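You operate a simulated robot arm through the tools that you are given. There is no shell and no other tool. Be economical: measure what you need, move in short steps, check, and stop when the job is done.

The job below is to be done with a simulated robot arm. You get a single attempt, and the scene is never put back.

JOB
Put things in order on the top of the grey table. At the end: the grey bulb stands where the black fault label clip stood; the purple label clip (marked "HOLD") is on the orange tray (marked "FAULT"); the black fault label clip stands on top of the green beacon; the blue cap stands where the purple label clip stood; whatever was shut is shut again. Leave all else as you found it, and nothing knocked over.

It is judged by the outcome, as a careful person would: the job done as asked, and still so three seconds after it is handed in. It fails if anything else is knocked over, pushed out of place, dropped, spilled or broken. Lids that push on must go on centred and level and be pressed home; caps that screw on are set level and turned clockwise until they are tight.

ROBOT AND FRAMES
A 7-joint arm with a two-finger gripper, fixed in place. Base frame: the origin is at the foot of the arm, x ahead of it, y to its left, z up; the work surface is at about z = 0. Lengths are in m, angles in degrees, forces in N, time in s.
With the tool pointing down near the work surface it reaches from about 0.16 to 0.38 m from the base axis. Its first joint turns from -72.0 to 72.0 degrees. Payload 0.6 kg.
The TCP is the grasp point between the finger pads, 0.022 m short of the fingertips. In the tool frame z runs along the fingers and y along their closing line. The gripper opens to 0.092 m. The gripper's body begins 0.065 m behind the TCP.
Orientation is told as [roll, pitch, yaw] about the base's x, y, z axes, in that order, counted from this pose: with the fingers straight down and closing along the base's y, the tool's x points along the base's -x, its y along +y and its z along -z.

CONTROLS
- The arm moves only by the tool drive_tool. Its argument "steps" is a list of rows, each a list of 7 numbers: the shift along the base's x, y, z in cm, then the turn, a rotation vector about the base's x, y, z in degrees, then the finger opening in cm, from 0 to 9.2. In form: [[dx, dy, dz, wx, wy, wz, grip], ...]. A call has 1 to 20 rows; each row shifts and turns the commanded pose from where the row before left it. Each row takes 0.2 s and may step no farther than 0.05 m and 8.6 degrees from the row before; otherwise, or with a gripper value out of range, the whole call is refused. A pose out of reach is approached as far as the arm can. The call stops where the force on the tool passes 40 N (or 10 N more than at its start, if that is more) or the arm is blocked; 0.2 s more then pass. Each finger halts on what it meets, pressing with about 26 N; the grip force reading is that of the motor and also rises with nothing between the fingers. The clock runs only during rows and for 0.2 s after the last one: add rows that do not move to give the fingers time. It gives the time, the measured TCP pose, the force on the tool (base axes), the opening and the grip force at its end, in the units of the frame above (readings bear some noise), with the torque about the TCP (base axes, N m) and any sound that the robot's microphone picked up.
- Cameras (640 x 400 px; columns grow to the right, rows downward): "scene" is fixed at [0.0591, -0.2559, 0.4107]; the picture's right is [0.81, -0.58, 0.00], its down [-0.34, -0.48, -0.81] and it looks along [0.47, 0.66, -0.59] (base axes); focal length 214 px, centre (320, 200). "wrist" rides on the gripper at [0.071, 0.019, -0.102] in the tool frame; the picture's right is [-0.26, 0.97, 0.00], its down [-0.75, -0.20, -0.62] and it looks along [-0.60, -0.16, 0.78] (tool axes); focal length 280 px, centre (320, 200). There is no depth. A picture from a camera that has moved, and an enlarged one, comes with that camera's place and axes in the base frame and with its lens. The place of the scene camera against the robot may be out by one fixed shift of up to 0.025 m in any direction.
- get_image(camera): a new picture of that camera. No time passes.
- close_up(camera, box): a new picture of the part [left, top, right, bottom] of that camera's present view, enlarged. No time passes.
- close_job(): hands the job in; it is judged then, once.

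Work in short steps. Places have to be worked out from the pictures, the camera data and where the tool is seen: move nearer, look again, correct. Check each grasp and each placing, and mend what went wrong. You have 120 turns and 76 pictures in all, those below and enlarged ones among them. Open the gripper and draw the arm clear of the work before you hand the job in, unless the task says otherwise; then end with one line.

The tools are called after "Emit:" as name(argument=value, ...) on one line, values as JSON. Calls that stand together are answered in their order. drive_tool: Moves the arm, as the interface text tells. Its arguments: {"type":"object","properties":{"steps":{"type":"array"}},"required":["steps"]} The other tools are called the same way: get_image (camera) takes a picture; close_up (camera, box) takes an enlarged picture of a part of a camera's view; close_job () hands the job in.

At the start:

```text
t: 0.0
position: [0.2008, -0.0289, 0.324]
ee_rot: [0.0, 0.1, 0.0]
wrist_force: [-0.2, -0.2, 0.5]
torque: [-0.01, 0.0, 0.02]
width: 0.0925
finger_force: 0.1
```

scene: 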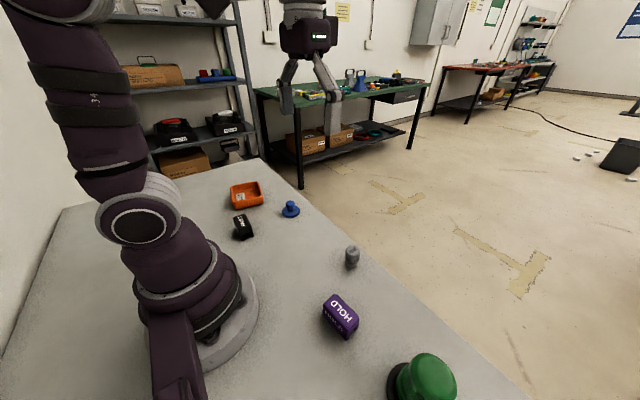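
wrist: 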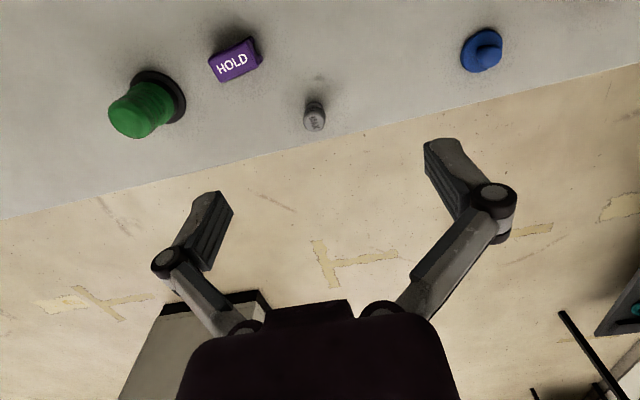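

I'll start with enlarged views of both halves of the table to identify each thing.

Emit:
close_up(camera="scene", box=[210, 165, 330, 245])

Emit:
close_up(camera="scene", box=[300, 230, 480, 400])

Emit:
close_up(camera="wrist", box=[90, 10, 350, 160])

```text
5.00 times, centred on (270, 205) of scene
camera zoom: at [0.0591, -0.2559, 0.4107], right [0.81, -0.58, 0.0], down [-0.34, -0.48, -0.81], along [0.47, 0.66, -0.59], focal length 1072 px, centre (570, 175)
```

zoom: 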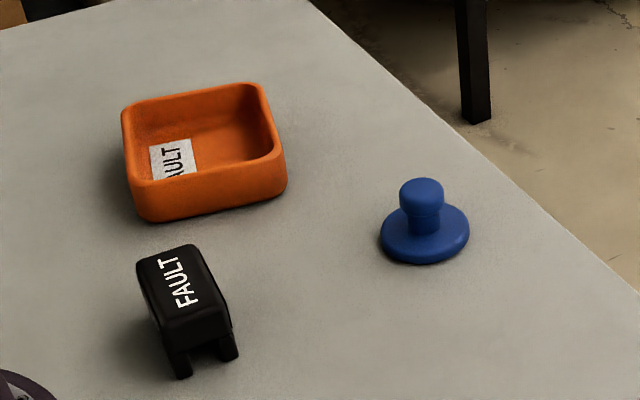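

```text
2.35 times, centred on (390, 315) of scene
camera zoom: at [0.0591, -0.2559, 0.4107], right [0.81, -0.58, 0.0], down [-0.34, -0.48, -0.81], along [0.47, 0.66, -0.59], focal length 505 px, centre (155, -71)
```

zoom: 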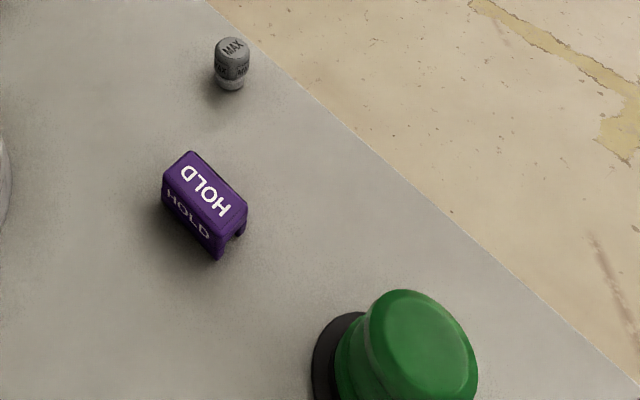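

```text
2.46 times, centred on (220, 85) of wrist
camera zoom: at [0.1299, -0.0095, 0.4253], right [0.26, 0.97, 0.0], down [0.75, -0.2, 0.62], along [0.6, -0.16, -0.78], focal length 690 px, centre (566, 483)
```

zoom: 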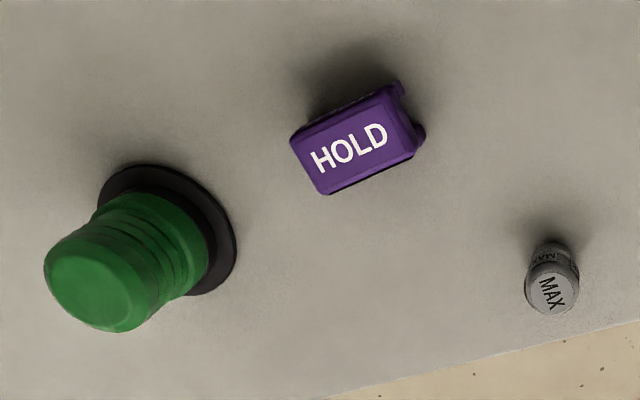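

The purple clip, bulb and beacon are located roughly from the wrist view. Next I swing left to view the tray, black clip and blue cap with the wrist camera.

Emit:
drive_tool(steps=[[-1, 3, 0, 0, 0, 8.4, 9.2], [-1, 3, 0, 0, 0, 8.4, 9.2], [-1, 3, 0, 0, 0, 8.4, 9.2], [-1, 3, 0, 0, 0, 8.4, 9.2], [-1, 3, 0, 0, 0, 8.4, 9.2], [-1, 2, 0, 0, 0, 8.0, 9.2], [0, 0, 0, 0, 0, 0, 9.2]])

Emit:
get_image(camera="wrist")

```text
t: 1.6
position: [0.1402, 0.1432, 0.3252]
ee_rot: [0.0, 0.0, 50.1]
wrist_force: [-0.6, 0.1, 0.3]
torque: [0.04, 0.03, 0.0]
width: 0.0919
finger_force: 0.1
```

```text
70 pictures are left
camera wrist: at [0.0789, 0.1004, 0.4256], right [-0.57, 0.82, 0.0], down [0.64, 0.45, 0.63], along [0.51, 0.36, -0.78], focal length 280 px, centre (320, 200)
```

wrist: 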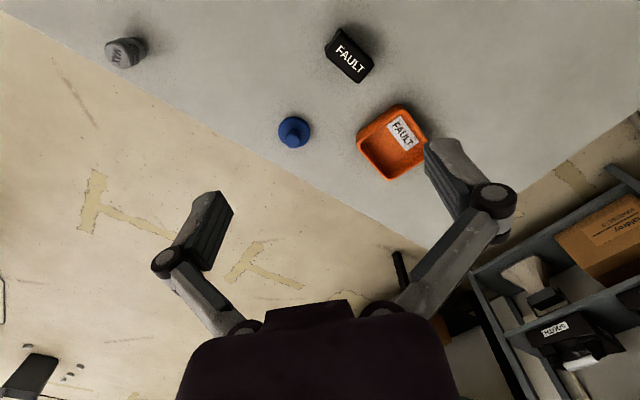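

Emit:
close_up(camera="wrist", box=[250, 10, 450, 190])

```text
2.22 times, centred on (350, 100) of wrist
camera zoom: at [0.0789, 0.1004, 0.4256], right [-0.57, 0.82, 0.0], down [0.64, 0.45, 0.63], along [0.51, 0.36, -0.78], focal length 623 px, centre (253, 422)
```

zoom: 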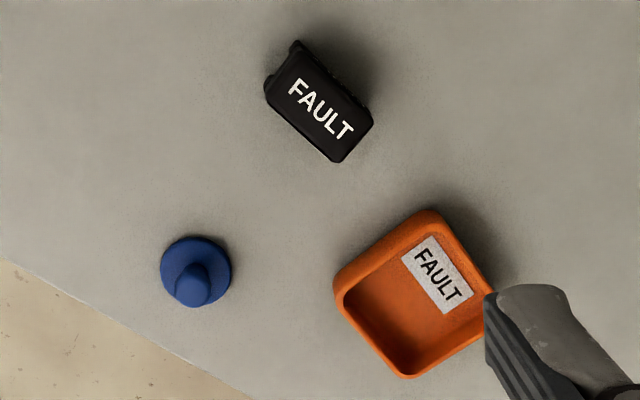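

The black clip is about (0.125, 0.18), with its long axis about along y, and the tray is about (0.184, 0.317). I move above the clip at mid height with yaw 84 and look again.

Emit:
drive_tool(steps=[[-0.4, 0.9, -4.3, 0, 0, 8.5, 7], [-0.4, 0.9, -4.3, 0, 0, 8.5, 7], [-0.4, 0.9, -4.3, 0, 0, 8.5, 7], [-0.3, 1.0, -4.3, 0, 0, 8.5, 7], [0, 0, 0, 0, 0, 0, 7]])

Emit:
get_image(camera="wrist")

```text
t: 2.8
position: [0.1308, 0.1799, 0.1595]
ee_rot: [-1.1, 3.0, 80.0]
wrist_force: [0.1, 0.6, -1.1]
torque: [-0.03, -0.04, 0.01]
width: 0.0699
finger_force: 0.1
out of reach, approached as far as the arm can: row 2
```

```text
68 pictures are left
camera wrist: at [0.0979, 0.1179, 0.2644], right [-0.9, 0.43, -0.03], down [0.33, 0.74, 0.59], along [0.27, 0.52, -0.81], focal length 280 px, centre (320, 200)
```

wrist: 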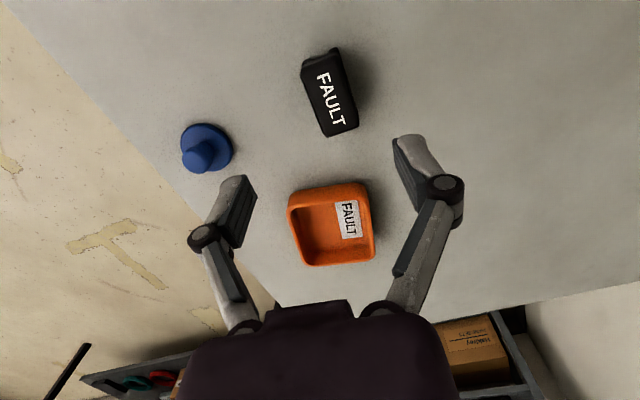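

The clip is ahead of the tool and slightly aligned. I go lower, and let the pose settle.

Emit:
drive_tool(steps=[[0, 0, -3, 0, 0, 0, 7], [0, 0, -3, 0, 0, 0, 7], [0, 0, 0, 0, 0, 0, 7], [0, 0, 0, 0, 0, 0, 7]])

Emit:
get_image(camera="wrist")

```text
t: 3.8
position: [0.1299, 0.1783, 0.0995]
ee_rot: [-1.3, 2.9, 79.9]
wrist_force: [0.2, 0.2, -0.1]
torque: [0.03, 0.02, -0.02]
width: 0.0702
finger_force: 0.1
```

```text
67 pictures are left
camera wrist: at [0.0972, 0.1173, 0.2041], right [-0.9, 0.43, -0.03], down [0.33, 0.74, 0.59], along [0.28, 0.52, -0.81], focal length 280 px, centre (320, 200)
```

wrist: 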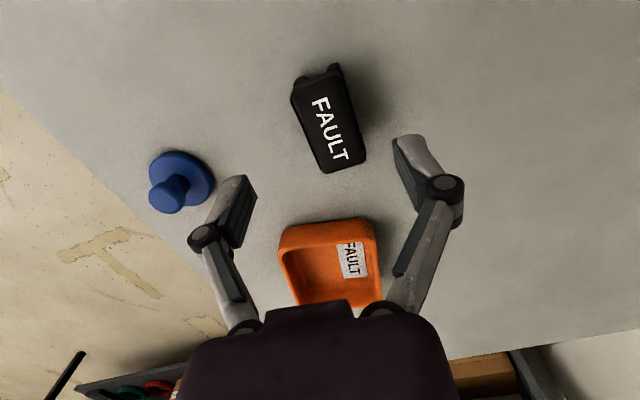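

The clip centre is about (0.1245, 0.179) with its long axis at 84°. I remove the tilt, align the yaw and go down partway.

Emit:
drive_tool(steps=[[-0.5, 0.1, -1, 3.08, 0.78, 4, 6], [0, 0, -2, 0, 0, 0, 6], [0, 0, 0, 0, 0, 0, 6]])

Emit:
get_image(camera="wrist")

```text
t: 4.6
position: [0.1264, 0.1795, 0.0702]
ee_rot: [0.0, 0.1, 84.0]
wrist_force: [0.8, -0.5, -0.4]
torque: [0.03, -0.04, 0.01]
width: 0.0602
finger_force: 0.1
```

```text
66 pictures are left
camera wrist: at [0.0983, 0.1113, 0.1711], right [-0.93, 0.36, 0.0], down [0.28, 0.73, 0.62], along [0.23, 0.58, -0.78], focal length 280 px, centre (320, 200)
```

wrist: 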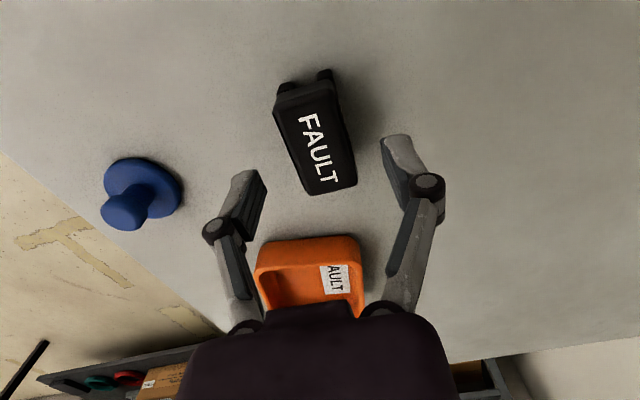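

Aligned with the clip. I go down to z≈0.03 and close.

Emit:
drive_tool(steps=[[0, 0, -2, 0, 0, 0, 6], [0, 0, -2, 0, 0, 0, 6], [0, 0, 0, 0, 0, 0, 6], [0, 0, 0, 0, 0, 0, 4.5], [0, 0, 0, 0, 0, 0, 3.5], [0, 0, 0, 0, 0, 0, 2.5], [0, 0, 0, 0, 0, 0, 2], [0, 0, 0, 0, 0, 0, 2]])

Emit:
get_image(camera="wrist")

```text
t: 6.4
position: [0.1247, 0.1797, 0.0296]
ee_rot: [0.0, 0.1, 83.9]
wrist_force: [0.3, 0.7, 0.7]
torque: [0.03, 0.0, 0.05]
width: 0.0311
finger_force: 26.0
```

```text
65 pictures are left
camera wrist: at [0.0987, 0.1111, 0.1318], right [-0.93, 0.36, 0.0], down [0.28, 0.73, 0.62], along [0.23, 0.58, -0.78], focal length 280 px, centre (320, 200)
```

wrist: 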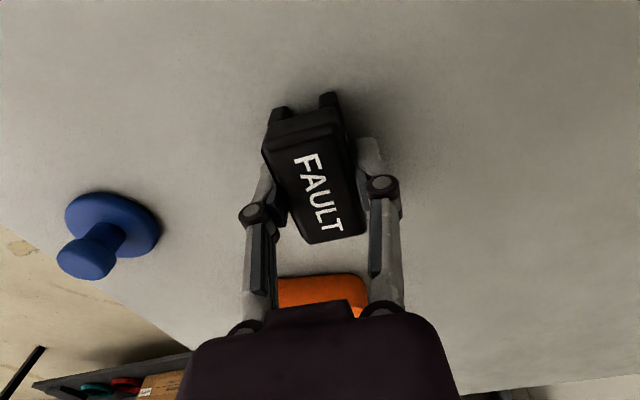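

The black clip is gripped (opening 31 mm); its place was about (0.125, 0.178). I lift it and swing round toward the beacon at safe height.

Emit:
drive_tool(steps=[[0, 0, 1, 0, 0, 0, 2], [0, 0, 4.3, 0, 0, 0, 2], [0, 0, 4.3, 0, 0, 0, 2], [0, 0, 4, 0, 0, 0, 2], [2.69, -1.57, 0, 0, 0, -8.4, 2], [2.48, -1.99, 0, 0, 0, -8.4, 2], [2.26, -2.34, 0, 0, 0, -8.4, 2], [1.9, -2.71, 0, 0, 0, -8.4, 2], [1.52, -3.01, 0, 0, 0, -8.4, 2], [1.16, -3.25, 0, 0, 0, -8.4, 2], [0.64, -3.45, 0, 0, 0, -8.4, 2], [0.15, -3.57, 0, 0, 0, -8.4, 2], [-0.31, -3.62, 0, 0, 0, -8.4, 2], [-0.84, -3.62, 0, 0, 0, -8.4, 2], [-1.37, -3.52, 0, 0, 0, -8.4, 2], [-1.96, -3.29, 0, 0, 0, -8.4, 2], [-2.38, -3.1, 0, 0, 0, -8.4, 2], [0, 0, 0, 0, 0, 0, 2], [0, 0, 0, 0, 0, 0, 2]])

Emit:
get_image(camera="wrist")

Emit:
get_image(camera="scene")

```text
t: 10.4
position: [0.1853, -0.2111, 0.1651]
ee_rot: [0.0, 0.1, -25.4]
wrist_force: [-0.4, 0.1, 0.1]
torque: [-0.01, 0.01, 0.0]
width: 0.0307
finger_force: 25.5
```

```text
64 pictures are left
camera wrist: at [0.1293, -0.1636, 0.2665], right [0.65, 0.76, 0.0], down [0.59, -0.51, 0.62], along [0.47, -0.41, -0.78], focal length 280 px, centre (320, 200)
```

wrist: 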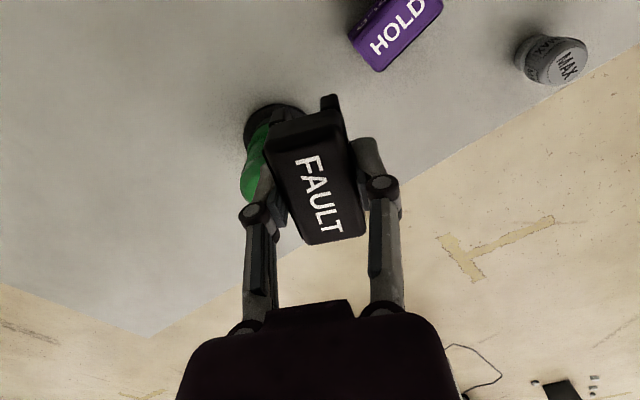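

```text
63 pictures are left
```

scene: 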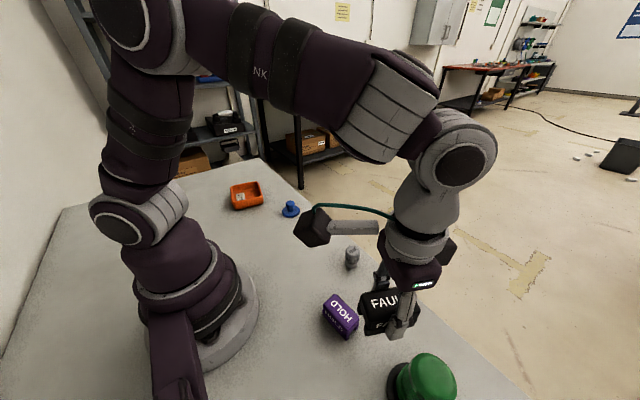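

The clip is held and hides the beacon. I shift right to see the beacon clear of the gripper.

Emit:
drive_tool(steps=[[2, 2.3, 0, 0, 0, 0, 2], [2, 2.3, 0, 0, 0, 0, 2], [0, 0, 0, 0, 0, 0, 2]])

Emit:
get_image(camera="wrist")

```text
t: 11.2
position: [0.2258, -0.1644, 0.1664]
ee_rot: [0.0, 0.2, -25.2]
wrist_force: [0.5, 0.0, -0.5]
torque: [-0.02, 0.01, 0.01]
width: 0.0309
finger_force: 25.8
```

```text
62 pictures are left
camera wrist: at [0.1695, -0.1164, 0.2683], right [0.65, 0.76, 0.0], down [0.59, -0.51, 0.62], along [0.47, -0.41, -0.78], focal length 280 px, centre (320, 200)
```

wrist: 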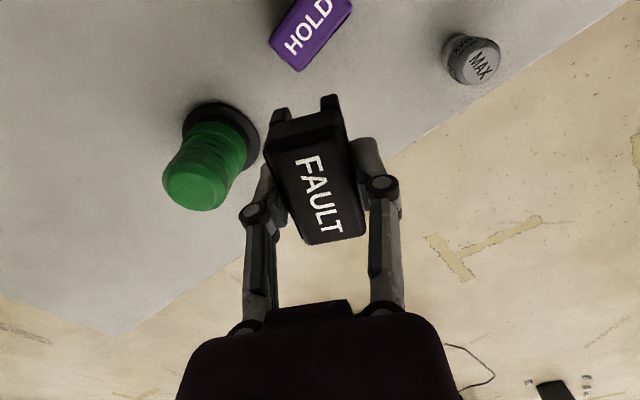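

Emit:
close_up(camera="wrist", box=[140, 80, 300, 230])

```text
2.67 times, centred on (220, 155) of wrist
camera zoom: at [0.1695, -0.1164, 0.2683], right [0.65, 0.76, 0.0], down [0.59, -0.51, 0.62], along [0.47, -0.41, -0.78], focal length 748 px, centre (587, 320)
```

zoom: 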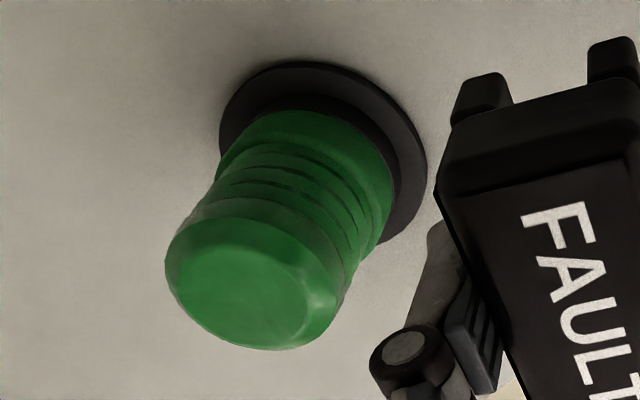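

The beacon's centre is at (0.2015, -0.278), top about z 0.088. I zoom on the held clip to get its offset in the grip.

Emit:
close_up(camera="wrist", box=[240, 80, 400, 260])

```text
2.22 times, centred on (320, 170) of wrist
camera zoom: at [0.1695, -0.1164, 0.2683], right [0.65, 0.76, 0.0], down [0.59, -0.51, 0.62], along [0.47, -0.41, -0.78], focal length 623 px, centre (320, 267)
```

zoom: 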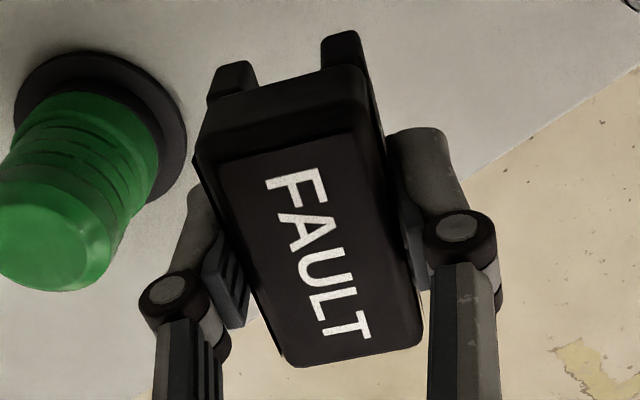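

The clip is centred on the TCP within 2 mm. I move over the beacon and lower to just above its top.

Emit:
drive_tool(steps=[[-0.75, -3.82, 0, 0, 0, 0, 2], [-0.75, -3.82, 0, 0, 0, 0, 2], [-0.75, -3.82, 0, 0, 0, 0, 2], [0, 0, -1.8, 0, 0, 0, 2], [0, 0, -1.8, 0, 0, 0, 2], [0, 0, 0, 0, 0, 0, 2]])

Emit:
close_up(camera="scene", box=[340, 270, 520, 400])

Emit:
get_image(camera="wrist")

```text
t: 12.6
position: [0.2022, -0.2789, 0.1312]
ee_rot: [0.0, 0.1, -25.4]
wrist_force: [0.3, -0.6, 0.3]
torque: [-0.03, 0.0, 0.01]
width: 0.0308
finger_force: 25.9
```

```text
3.08 times, centred on (430, 335) of scene
camera zoom: at [0.0591, -0.2559, 0.4107], right [0.81, -0.58, 0.0], down [-0.34, -0.48, -0.81], along [0.47, 0.66, -0.59], focal length 660 px, centre (-18, -215)
```

zoom: 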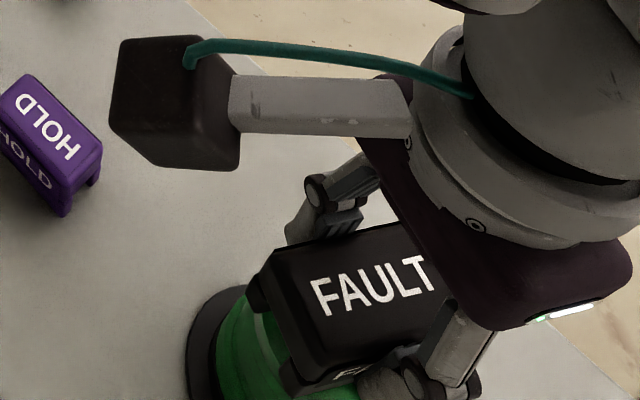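

```text
58 pictures are left
camera wrist: at [0.1457, -0.2321, 0.2318], right [0.65, 0.76, 0.0], down [0.59, -0.51, 0.62], along [0.47, -0.4, -0.78], focal length 280 px, centre (320, 200)
```

wrist: 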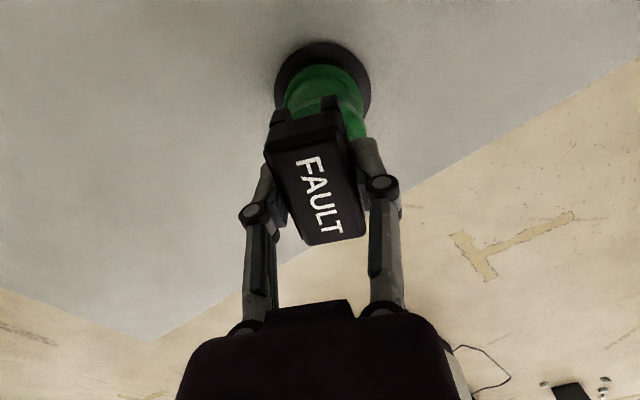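

Alignment is good within about 2 mm. I lower in small steps watching the force.

Emit:
drive_tool(steps=[[0, 0, -0.4, 0, 0, 0, 2], [0, 0, -0.3, 0, 0, 0, 2], [0, 0, -0.3, 0, 0, 0, 2], [0, 0, 0, 0, 0, 0, 2]])

```text
t: 13.6
position: [0.2029, -0.2797, 0.1204]
ee_rot: [0.0, 0.0, -25.4]
wrist_force: [-1.0, 3.3, 24.2]
torque: [0.07, -0.05, 0.02]
width: 0.0314
finger_force: 26.1
```

Contact with 24 N at z=0.1204. I relax slightly, then open the fingers.

Emit:
drive_tool(steps=[[0, 0, 0.1, 0, 0, 0, 2], [0, 0, 0, 0, 0, 0, 2]])

Emit:
get_image(camera="wrist")

Emit:
close_up(camera="scene", box=[360, 290, 500, 400])

```text
t: 14.2
position: [0.203, -0.2793, 0.1221]
ee_rot: [0.0, 0.1, -25.3]
wrist_force: [1.6, 0.4, 3.0]
torque: [-0.06, -0.08, 0.02]
width: 0.031
finger_force: 25.8
```

```text
57 pictures are left
camera wrist: at [0.1461, -0.232, 0.2227], right [0.65, 0.76, 0.0], down [0.59, -0.51, 0.62], along [0.47, -0.4, -0.78], focal length 280 px, centre (320, 200)
```

wrist: 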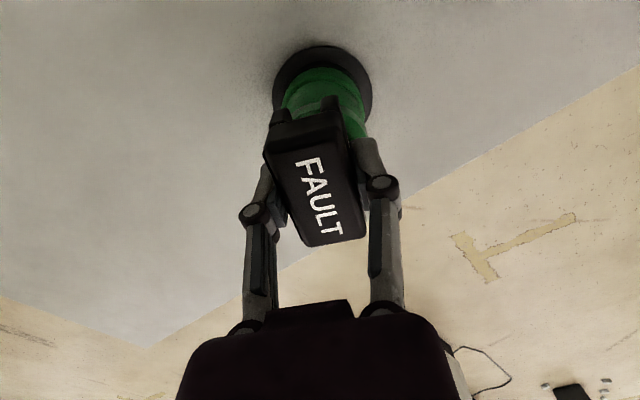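

```text
3.64 times, centred on (430, 345) of scene
camera zoom: at [0.0591, -0.2559, 0.4107], right [0.81, -0.58, 0.0], down [-0.34, -0.48, -0.81], along [0.47, 0.66, -0.59], focal length 780 px, centre (-80, -327)
```

zoom: 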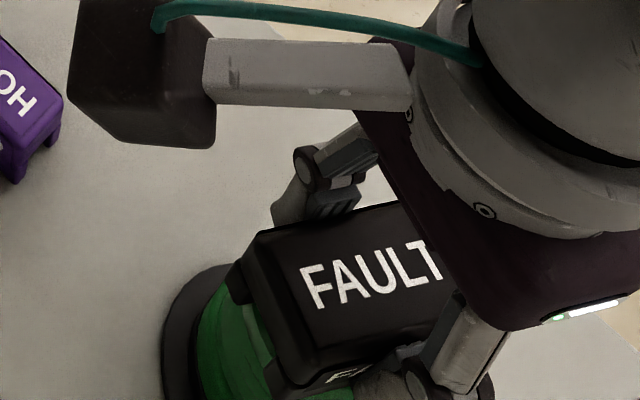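

Before releasing I check the clip's foot shape on its purple twin.

Emit:
close_up(camera="scene", box=[310, 285, 370, 345])

Emit:
close_up(camera="wrist", box=[250, 30, 390, 150])

```text
6.67 times, centred on (340, 315) of scene
camera zoom: at [0.0591, -0.2559, 0.4107], right [0.81, -0.58, 0.0], down [-0.34, -0.48, -0.81], along [0.47, 0.66, -0.59], focal length 1430 px, centre (187, -567)
```

zoom: 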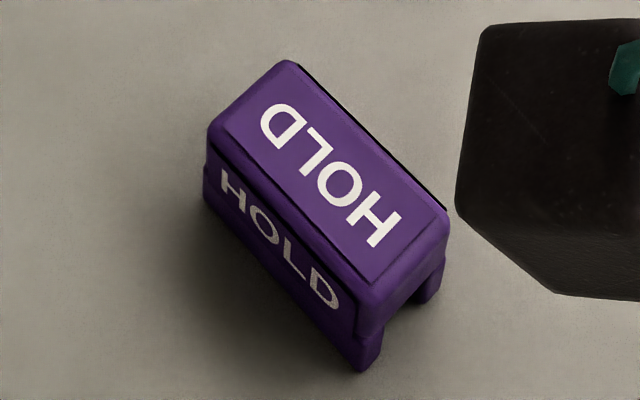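

```text
3.33 times, centred on (320, 90) of wrist
camera zoom: at [0.1461, -0.232, 0.2227], right [0.65, 0.76, 0.0], down [0.59, -0.51, 0.62], along [0.47, -0.4, -0.78], focal length 935 px, centre (320, 567)
```

zoom: 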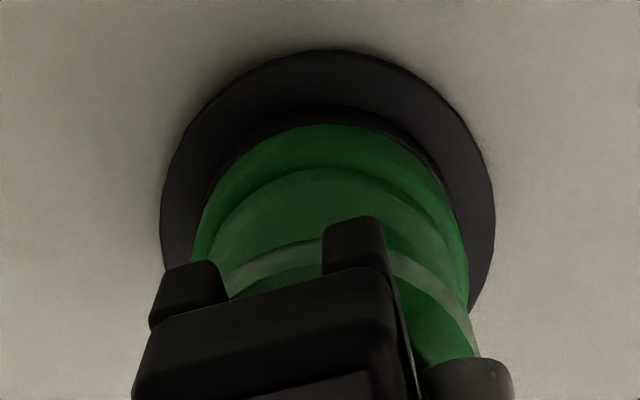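

The feet are continuous side walls, so they rest well on the beacon top. I release gently.

Emit:
drive_tool(steps=[[0, 0, -0.05, 0, 0, 0, 2.8], [0, 0, 0, 0, 0, 0, 3.4], [0, 0, 0, 0, 0, 0, 4.2], [0, 0, 0, 0, 0, 0, 5], [0, 0, 0, 0, 0, 0, 5]])

Emit:
get_image(camera="wrist")

```text
t: 15.4
position: [0.2024, -0.2808, 0.1214]
ee_rot: [0.0, 0.1, -25.4]
wrist_force: [-0.7, 0.4, -0.2]
torque: [0.0, -0.01, 0.01]
width: 0.0499
finger_force: 0.1
```

```text
53 pictures are left
camera wrist: at [0.1462, -0.232, 0.2224], right [0.65, 0.76, 0.0], down [0.59, -0.51, 0.62], along [0.47, -0.4, -0.78], focal length 280 px, centre (320, 200)
```

wrist: 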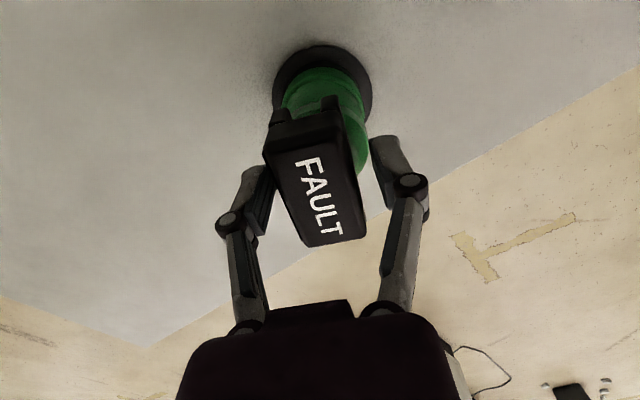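

The clip stays put. I rise clear and move toward the bulb.

Emit:
drive_tool(steps=[[0, 0, 2, 0, 0, 0, 5], [0, 0, 3, 0, 0, 0, 6], [0, 0, 2.5, 0, 0, 0, 6], [0.8, 4.2, 0, 0, 0, 4, 6], [0.8, 4.2, 0, 0, 0, 4, 6], [0.8, 4.2, 0, 0, 0, 4, 6], [0.8, 4.2, 0, 0, 0, 4, 6], [0.8, 4.0, 0, 0, 0, 4, 6], [0, 0, -3, 0, 0, 0, 6], [0, 0, 0, 0, 0, 0, 6]])

Emit:
get_image(camera="wrist")

Emit:
get_image(camera="scene")

```text
t: 17.6
position: [0.2422, -0.0733, 0.1674]
ee_rot: [0.0, 0.0, -5.3]
wrist_force: [0.6, 0.2, 0.2]
torque: [-0.01, -0.03, -0.02]
width: 0.0597
finger_force: 0.0
```

```text
52 pictures are left
camera wrist: at [0.1731, -0.0482, 0.2691], right [0.35, 0.94, 0.0], down [0.73, -0.27, 0.62], along [0.58, -0.22, -0.78], focal length 280 px, centre (320, 200)
```

wrist: 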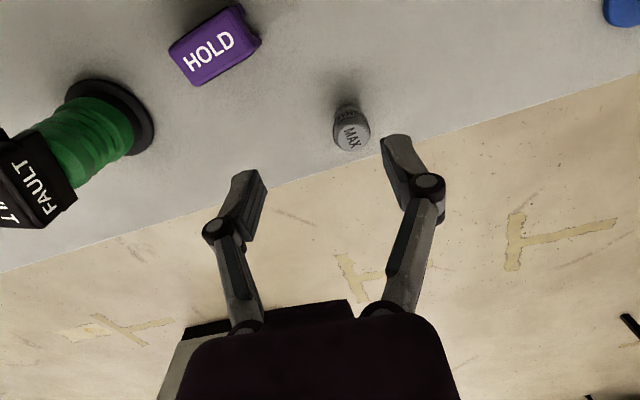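

```text
51 pictures are left
```

scene: 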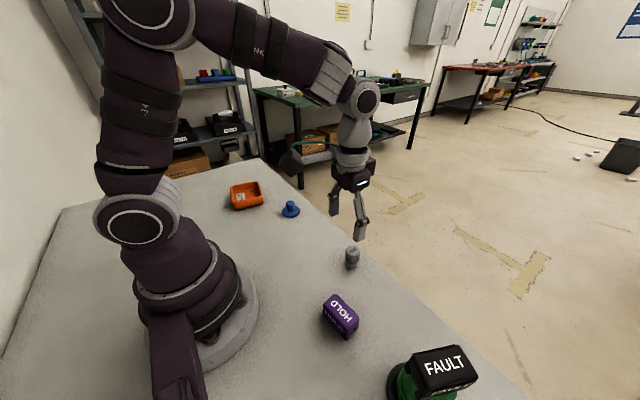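

The black clip stands on the beacon. I zoom on the bulb, and on the beacon to check the centring.

Emit:
close_up(camera="wrist", box=[310, 80, 390, 160])

Emit:
close_up(camera="wrist", box=[0, 60, 170, 240])

```text
5.00 times, centred on (350, 120) of wrist
camera zoom: at [0.1731, -0.0482, 0.2691], right [0.35, 0.94, 0.0], down [0.73, -0.27, 0.62], along [0.58, -0.22, -0.78], focal length 1402 px, centre (170, 600)
```

zoom: 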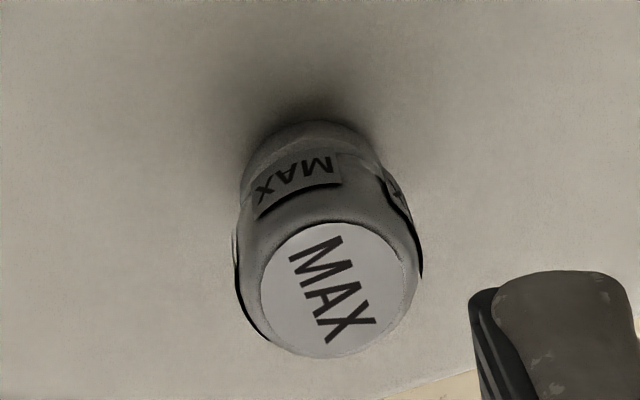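

```text
2.22 times, centred on (85, 150) of wrist
camera zoom: at [0.1731, -0.0482, 0.2691], right [0.35, 0.94, 0.0], down [0.73, -0.27, 0.62], along [0.58, -0.22, -0.78], focal length 623 px, centre (842, 311)
```

zoom: 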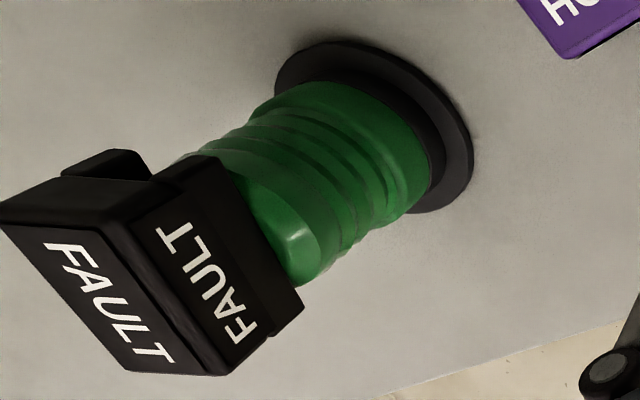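

The clip sits level on the beacon. The bulb is about (0.284, -0.060), ~45 mm high; I move over it and partly down.

Emit:
drive_tool(steps=[[2.1, 0.7, -2.5, 0, 0, 0, 6], [2.1, 0.7, -2.5, 0, 0, 0, 6], [0, 0, -3, 0, 0, 0, 6], [0, 0, 0, 0, 0, 0, 6]])

Emit:
get_image(camera="wrist")

```text
t: 18.6
position: [0.2859, -0.0579, 0.0854]
ee_rot: [0.0, 0.1, -5.3]
wrist_force: [0.4, -0.7, 0.3]
torque: [0.03, -0.01, 0.0]
width: 0.0599
finger_force: 0.0
```

```text
48 pictures are left
camera wrist: at [0.2167, -0.0324, 0.1872], right [0.35, 0.94, 0.0], down [0.73, -0.27, 0.62], along [0.58, -0.22, -0.78], focal length 280 px, centre (320, 200)
```

wrist: 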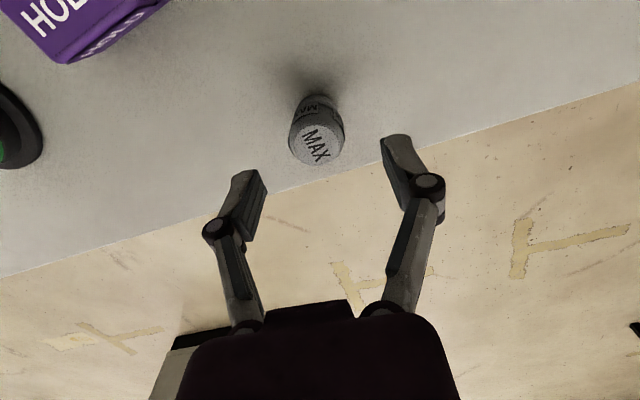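

The bulb is nicely between the fingers. I go down and close.

Emit:
drive_tool(steps=[[0, -0.2, -3, 0, 0, 0, 6], [0, 0, -2.4, 0, 0, 0, 6], [0, 0, 0, 0, 0, 0, 6], [0, 0, 0, 0, 0, 0, 5], [0, 0, 0, 0, 0, 0, 4], [0, 0, 0, 0, 0, 0, 3], [0, 0, 0, 0, 0, 0, 2], [0, 0, 0, 0, 0, 0, 2]])

Emit:
get_image(camera="wrist")

```text
t: 20.4
position: [0.2853, -0.0607, 0.033]
ee_rot: [0.0, 0.1, -5.3]
wrist_force: [-1.2, 0.3, 3.7]
torque: [0.0, 0.04, 0.02]
width: 0.0291
finger_force: 26.0
```

```text
47 pictures are left
camera wrist: at [0.2161, -0.0352, 0.1343], right [0.35, 0.94, 0.0], down [0.73, -0.27, 0.62], along [0.58, -0.22, -0.78], focal length 280 px, centre (320, 200)
```

wrist: 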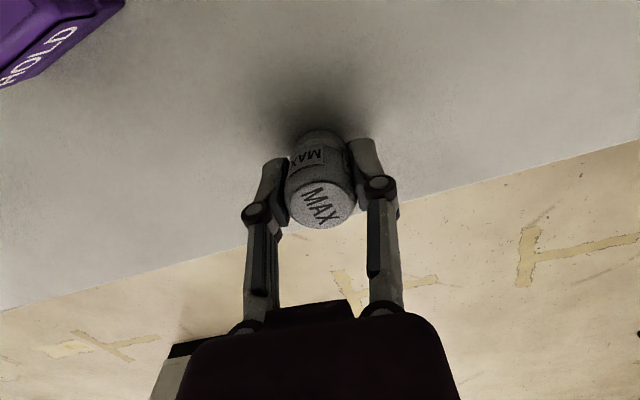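

The bulb is gripped (29 mm). I lift and swing it over to where the black clip stood, (0.125, 0.178).

Emit:
drive_tool(steps=[[0, 0, 1, 0, 0, 0, 2], [0, 0, 4.4, 0, 0, 0, 2], [0, 0, 4.4, 0, 0, 0, 2], [-0.27, 3.8, 0, 0, 0, 7.45, 2], [-0.77, 3.63, 0, 0, 0, 7.45, 2], [-1.22, 3.4, 0, 0, 0, 7.45, 2], [-1.62, 3.1, 0, 0, 0, 7.45, 2], [-1.98, 2.8, 0, 0, 0, 7.45, 2], [-2.27, 2.38, 0, 0, 0, 7.45, 2], [-2.47, 1.99, 0, 0, 0, 7.45, 2], [-2.68, 1.6, 0, 0, 0, 7.45, 2], [-2.74, 1.16, 0, 0, 0, 7.45, 2], [0, 0, -3, 0, 0, 0, 2], [0, 0, -3, 0, 0, 0, 2], [0, 0, 0, 0, 0, 0, 2]])

Emit:
get_image(camera="wrist")

```text
t: 23.6
position: [0.1256, 0.1784, 0.0712]
ee_rot: [-0.1, 0.0, 61.8]
wrist_force: [-0.3, 0.4, -0.3]
torque: [-0.02, -0.01, 0.02]
width: 0.0291
finger_force: 25.9
```

```text
46 pictures are left
camera wrist: at [0.0746, 0.125, 0.1728], right [-0.73, 0.69, 0.0], down [0.54, 0.57, 0.62], along [0.43, 0.45, -0.78], focal length 280 px, centre (320, 200)
```

wrist: 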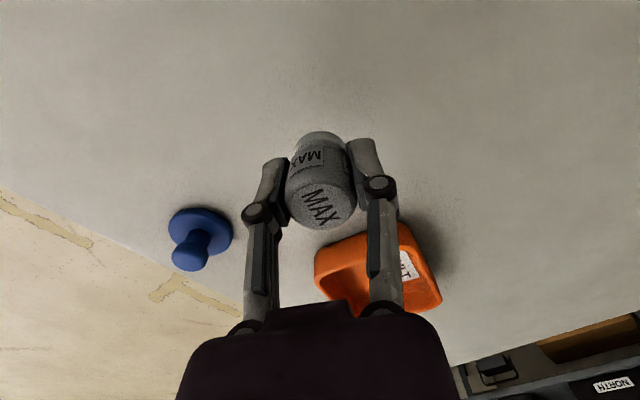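

The bulb is held as before. I lower it to the table, the last bit gently.

Emit:
drive_tool(steps=[[0, 0, -2, 0, 0, 0, 2], [0, 0, -1.4, 0, 0, 0, 2], [0, 0, -0.3, 0, 0, 0, 2], [0, 0, 0, 0, 0, 0, 2]])

```text
t: 24.6
position: [0.1241, 0.1784, 0.0341]
ee_rot: [0.0, 0.1, 61.7]
wrist_force: [-0.4, 0.1, 0.2]
torque: [0.01, 0.01, -0.01]
width: 0.0293
finger_force: 26.3
```

Emit:
drive_tool(steps=[[0, 0, -0.1, 0, 0, 0, 2], [0, 0, -0.1, 0, 0, 0, 2], [0, 0, 0, 0, 0, 0, 2]])

```text
t: 25.4
position: [0.125, 0.1783, 0.0324]
ee_rot: [0.1, 0.0, 61.7]
wrist_force: [2.9, 0.2, 22.6]
torque: [0.02, -0.11, -0.04]
width: 0.0293
finger_force: 26.0
```

Contact is made (22 N). I ease off slightly, release and retreat.

Emit:
drive_tool(steps=[[0, 0, 0.1, 0, 0, 0, 2], [0, 0, 0, 0, 0, 0, 3.2], [0, 0, 0, 0, 0, 0, 4], [0, 0, 0, 0, 0, 0, 5], [0, 0, 0, 0, 0, 0, 5.5], [0, 0, 2, 0, 0, 0, 5.5], [0, 0, 3, 0, 0, 0, 5.5], [0, 0, 3, 0, 0, 0, 5.5], [0, 0, 0, 0, 0, 0, 5.5]])

Emit:
get_image(camera="wrist")

```text
t: 27.4
position: [0.1255, 0.1784, 0.1132]
ee_rot: [0.1, 0.1, 61.8]
wrist_force: [-0.7, -0.5, 0.4]
torque: [-0.04, -0.05, 0.01]
width: 0.055
finger_force: 0.0
```

```text
45 pictures are left
camera wrist: at [0.0736, 0.1247, 0.2146], right [-0.73, 0.69, 0.0], down [0.54, 0.57, 0.62], along [0.43, 0.45, -0.78], focal length 280 px, centre (320, 200)
```

wrist: 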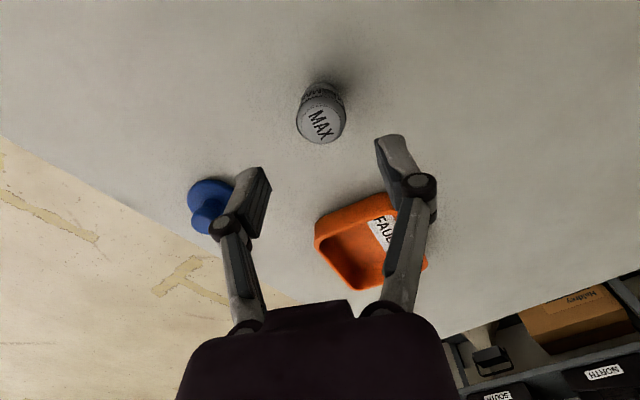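

The bulb stands where the clip was. I rise a little and open wide for a clear view of tray and cap.

Emit:
drive_tool(steps=[[1.5, 1.0, 3.5, 0, 0, 5, 9], [1.5, 0, 3.5, 0, 0, 5, 9], [0, 0, 0, 0, 0, 0, 9], [0, 0, 0, 0, 0, 0, 9]])

Emit:
get_image(camera="wrist")

```text
t: 28.4
position: [0.1553, 0.1882, 0.1827]
ee_rot: [-0.1, 0.1, 71.8]
wrist_force: [0.3, -0.9, -0.4]
torque: [0.0, 0.0, -0.01]
width: 0.0902
finger_force: 0.1
```

```text
44 pictures are left
camera wrist: at [0.1139, 0.1265, 0.2841], right [-0.83, 0.55, 0.0], down [0.43, 0.65, 0.62], along [0.34, 0.52, -0.78], focal length 280 px, centre (320, 200)
```

wrist: 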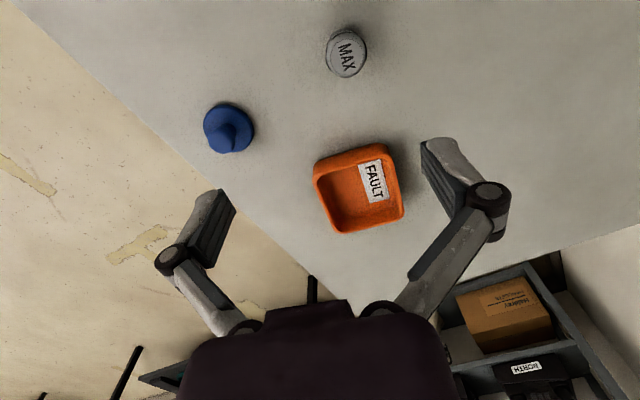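

Emit:
close_up(camera="wrist", box=[190, 90, 420, 245])

```text
2.58 times, centred on (305, 168) of wrist
camera zoom: at [0.1139, 0.1265, 0.2841], right [-0.83, 0.55, 0.0], down [0.43, 0.65, 0.62], along [0.34, 0.52, -0.78], focal length 724 px, centre (359, 284)
```

zoom: 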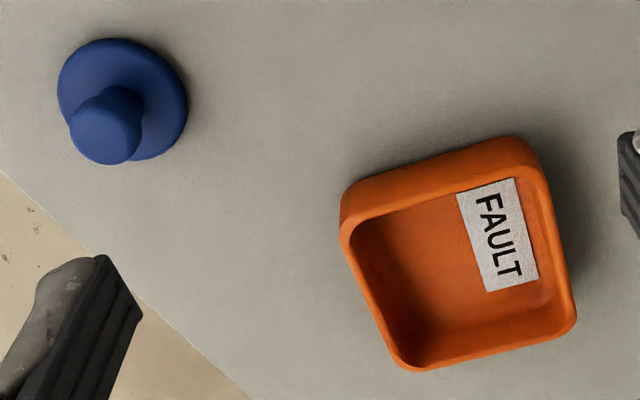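

The tray is centred at about (0.184, 0.322) with its long axis at ~75°, and the blue cap is at about (0.263, 0.178). Now I swing to the purple clip.

Emit:
drive_tool(steps=[[2.39, -2.61, -0.3, 0, 0, -8.35, 7], [1.97, -2.89, -0.3, 0, 0, -8.35, 7], [1.49, -3.14, -0.3, 0, 0, -8.35, 7], [1.02, -3.28, -0.3, 0, 0, -8.35, 7], [0.56, -3.35, -0.3, 0, 0, -8.35, 7], [0.02, -3.37, -0.3, 0, 0, -8.35, 7], [-0.47, -3.3, -0.3, 0, 0, -8.35, 7], [-0.91, -3.17, -0.3, 0, 0, -8.35, 7], [-1.36, -2.97, -0.3, 0, 0, -8.35, 7], [-1.76, -2.7, -0.3, 0, 0, -8.35, 7], [0, 0, -2, 0, 0, 0, 7], [0, 0, 0, 0, 0, 0, 7]])

Emit:
get_image(camera="wrist")

```text
t: 31.0
position: [0.1844, -0.1192, 0.132]
ee_rot: [0.1, 0.1, -11.9]
wrist_force: [-0.2, 0.5, -0.5]
torque: [0.01, 0.0, -0.01]
width: 0.0701
finger_force: 0.1
```

```text
42 pictures are left
camera wrist: at [0.1181, -0.0869, 0.2335], right [0.45, 0.89, 0.0], down [0.7, -0.35, 0.62], along [0.56, -0.28, -0.78], focal length 280 px, centre (320, 200)
```

wrist: 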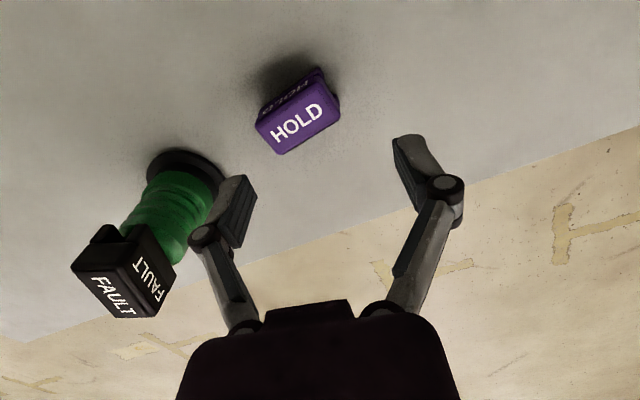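

Emit:
close_up(camera="wrist", box=[240, 50, 360, 170])

```text
3.33 times, centred on (300, 110) of wrist
camera zoom: at [0.1181, -0.0869, 0.2335], right [0.45, 0.89, 0.0], down [0.7, -0.35, 0.62], along [0.56, -0.28, -0.78], focal length 935 px, centre (387, 500)
```

zoom: 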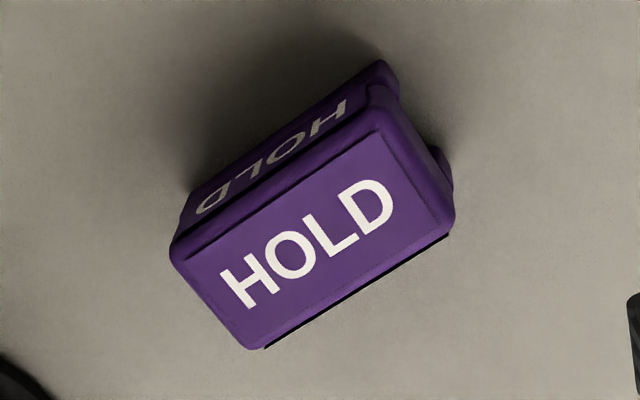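

The purple clip is centred at (0.186, -0.141) with its long axis at about 96°. I turn the tool to yaw -83.6 above it.

Emit:
drive_tool(steps=[[0, -0.3, 0, 0, 0, -7.97, 6], [0, -0.3, 0, 0, 0, -7.97, 6], [0, -0.3, 0, 0, 0, -7.97, 6], [0, -0.3, 0, 0, 0, -7.97, 6], [0, -0.3, 0, 0, 0, -7.97, 6], [0, -0.3, 0, 0, 0, -7.97, 6], [0, -0.2, 0, 0, 0, -7.97, 6], [0, -0.2, 0, 0, 0, -7.97, 6], [0.1, 0, 0, 0, 0, -7.97, 6], [0, 0, -3, 0, 0, 0, 6], [0, 0, -2, 0, 0, 0, 6], [0, 0, 0, 0, 0, 0, 6]])

Emit:
get_image(camera="wrist")

```text
t: 33.6
position: [0.1834, -0.1402, 0.0827]
ee_rot: [0.1, 0.1, -83.4]
wrist_force: [0.2, -0.5, 0.2]
torque: [-0.01, -0.01, 0.01]
width: 0.0601
finger_force: 0.2
```

```text
40 pictures are left
camera wrist: at [0.1951, -0.0685, 0.1841], right [0.99, -0.15, 0.0], down [-0.12, -0.77, 0.62], along [-0.09, -0.62, -0.78], focal length 280 px, centre (320, 200)
```

wrist: 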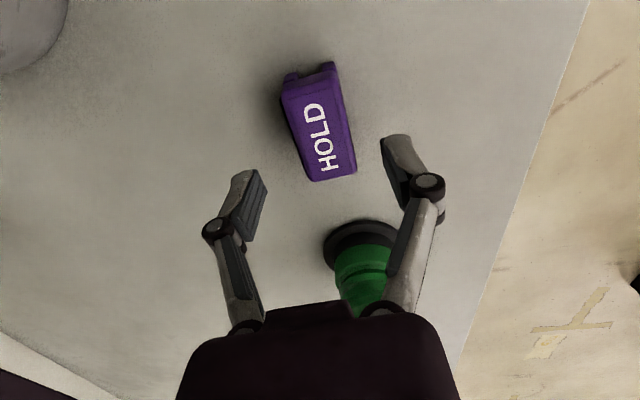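

Aligned. I go down and grip the purple clip.

Emit:
drive_tool(steps=[[0.1, 0, -3, 0, 0, 0, 6], [0, 0, -2.2, 0, 0, 0, 6], [0, 0, 0, 0, 0, 0, 6], [0, 0, 0, 0, 0, 0, 5], [0, 0, 0, 0, 0, 0, 4], [0, 0, 0, 0, 0, 0, 3], [0, 0, 0, 0, 0, 0, 2], [0, 0, 0, 0, 0, 0, 2]])

Emit:
get_image(camera="wrist")

```text
t: 35.4
position: [0.1849, -0.1398, 0.0291]
ee_rot: [0.0, 0.1, -83.5]
wrist_force: [-0.5, -0.3, 2.1]
torque: [-0.01, 0.04, 0.03]
width: 0.0309
finger_force: 26.3
```

```text
39 pictures are left
camera wrist: at [0.1958, -0.0676, 0.1316], right [0.99, -0.15, 0.0], down [-0.12, -0.77, 0.62], along [-0.09, -0.62, -0.78], focal length 280 px, centre (320, 200)
```

wrist: 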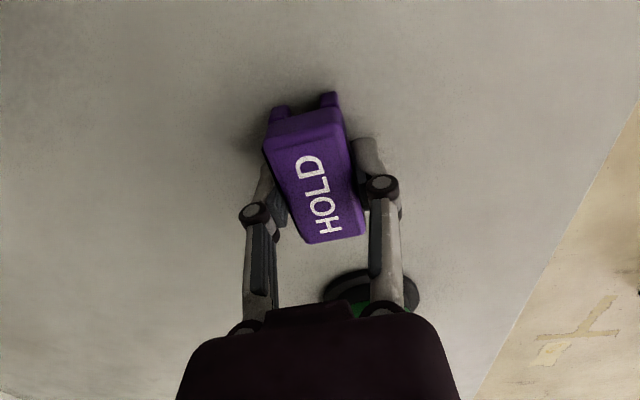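

Gripped (31 mm); its place was (0.185, -0.140). I lift and start turning, then swing it to the tray.

Emit:
drive_tool(steps=[[0, 0, 1, 0, 0, 0, 2], [0, 0, 4.5, 0, 0, 0, 2], [0, 0, 4.6, 0, 0, 0, 2], [0, 0, 0, 0, 0, 8.08, 2], [0, 0, 0, 0, 0, 8.08, 2], [0, 0, 0, 0, 0, 8.08, 2], [0, 0, 0, 0, 0, 8.08, 2], [0, 0, 0, 0, 0, 8.08, 2], [0, 0, 0, 0, 0, 0, 2]])

Emit:
drive_tool(steps=[[2.22, 1.96, 0, 0, 0, 8.4, 2], [2.02, 2.29, 0, 0, 0, 8.4, 2], [1.74, 2.59, 0, 0, 0, 8.4, 2], [1.45, 2.91, 0, 0, 0, 8.4, 2], [1.1, 3.12, 0, 0, 0, 8.4, 2], [0.7, 3.31, 0, 0, 0, 8.4, 2], [0.29, 3.52, 0, 0, 0, 8.4, 2], [-0.16, 3.57, 0, 0, 0, 8.4, 2], [-0.64, 3.65, 0, 0, 0, 8.4, 2], [-1.1, 3.59, 0, 0, 0, 8.4, 2], [-1.58, 3.51, 0, 0, 0, 8.4, 2], [-2.09, 3.39, 0, 0, 0, 8.4, 2], [-2.52, 3.14, 0, 0, 0, 8.4, 2], [-2.98, 2.92, 0, 0, 0, 8.4, 2], [0, 0, 0, 0, 0, 0, 2]])

Emit:
get_image(camera="wrist")

```text
t: 37.4
position: [0.1863, -0.1398, 0.1316]
ee_rot: [0.0, 0.1, -43.0]
wrist_force: [-0.4, -0.6, -0.5]
torque: [0.03, 0.01, -0.01]
width: 0.031
finger_force: 25.9
```

```text
t: 40.6
position: [0.1717, 0.2932, 0.1294]
ee_rot: [0.0, 0.1, 74.6]
wrist_force: [-0.6, 0.6, -0.1]
torque: [-0.02, 0.02, -0.02]
width: 0.0309
finger_force: 25.8
```

```text
38 pictures are left
camera wrist: at [0.1327, 0.23, 0.2323], right [-0.86, 0.51, 0.0], down [0.4, 0.67, 0.62], along [0.32, 0.54, -0.78], focal length 280 px, centre (320, 200)
```

wrist: 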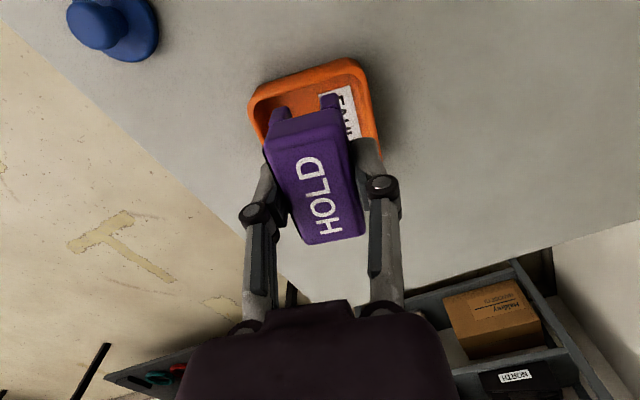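

The tray's near edge fits my estimate. I move to above (0.183, 0.315) and lower partway.

Emit:
drive_tool(steps=[[1.15, 2.2, 0, 0, 0, 0, 2], [0, 0, -3, 0, 0, 0, 2], [0, 0, -2.5, 0, 0, 0, 2], [0, 0, 0, 0, 0, 0, 2]])

Emit:
get_image(camera="wrist")

Emit:
close_up(camera="scene", box=[190, 130, 330, 250])

```text
t: 41.6
position: [0.1805, 0.3152, 0.075]
ee_rot: [0.0, 0.1, 74.5]
wrist_force: [-1.4, -0.1, -0.6]
torque: [0.04, 0.01, -0.01]
width: 0.0311
finger_force: 25.8
```

```text
37 pictures are left
camera wrist: at [0.1431, 0.252, 0.1768], right [-0.86, 0.51, 0.0], down [0.4, 0.67, 0.62], along [0.32, 0.54, -0.78], focal length 280 px, centre (320, 200)
```

wrist: 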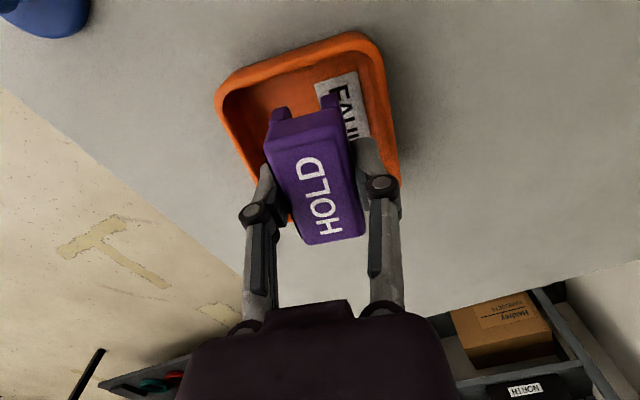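

```text
3.33 times, centred on (260, 190) of scene
camera zoom: at [0.0591, -0.2559, 0.4107], right [0.81, -0.58, 0.0], down [-0.34, -0.48, -0.81], along [0.47, 0.66, -0.59], focal length 715 px, centre (520, 233)
```

zoom: 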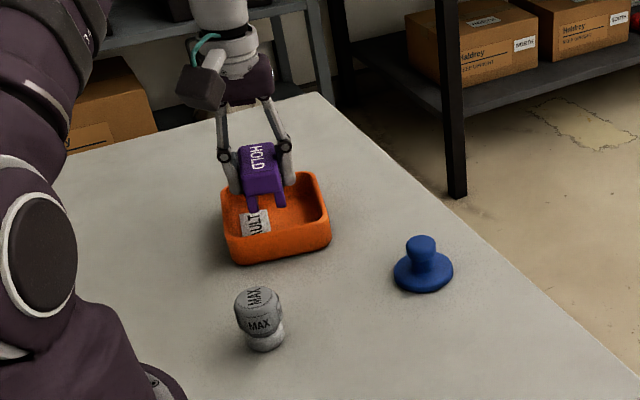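

Nearly centred; the tray is about 3–4 mm to the right. I correct and lower into the tray.

Emit:
drive_tool(steps=[[-0.2, 0.1, -2, 0, 0, 0, 2], [0, 0, -1.5, 0, 0, 0, 2], [0, 0, 0, 0, 0, 0, 2]])

Emit:
get_image(camera="wrist")

```text
t: 42.4
position: [0.179, 0.3165, 0.0417]
ee_rot: [0.1, 0.1, 74.5]
wrist_force: [-0.5, 0.0, -0.5]
torque: [-0.03, 0.0, 0.0]
width: 0.031
finger_force: 25.8
```

```text
35 pictures are left
camera wrist: at [0.1412, 0.2532, 0.1428], right [-0.86, 0.51, 0.0], down [0.4, 0.67, 0.62], along [0.32, 0.54, -0.78], focal length 280 px, centre (320, 200)
```

wrist: 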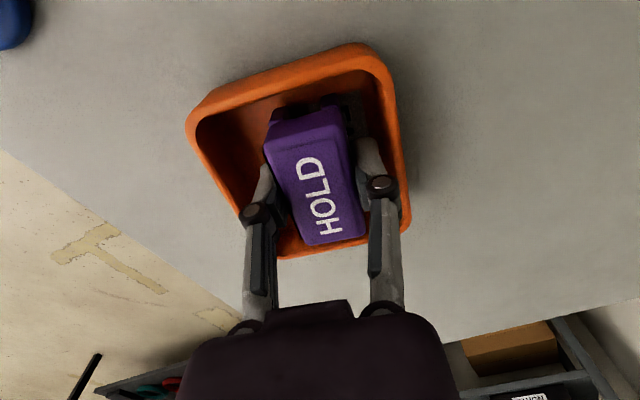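

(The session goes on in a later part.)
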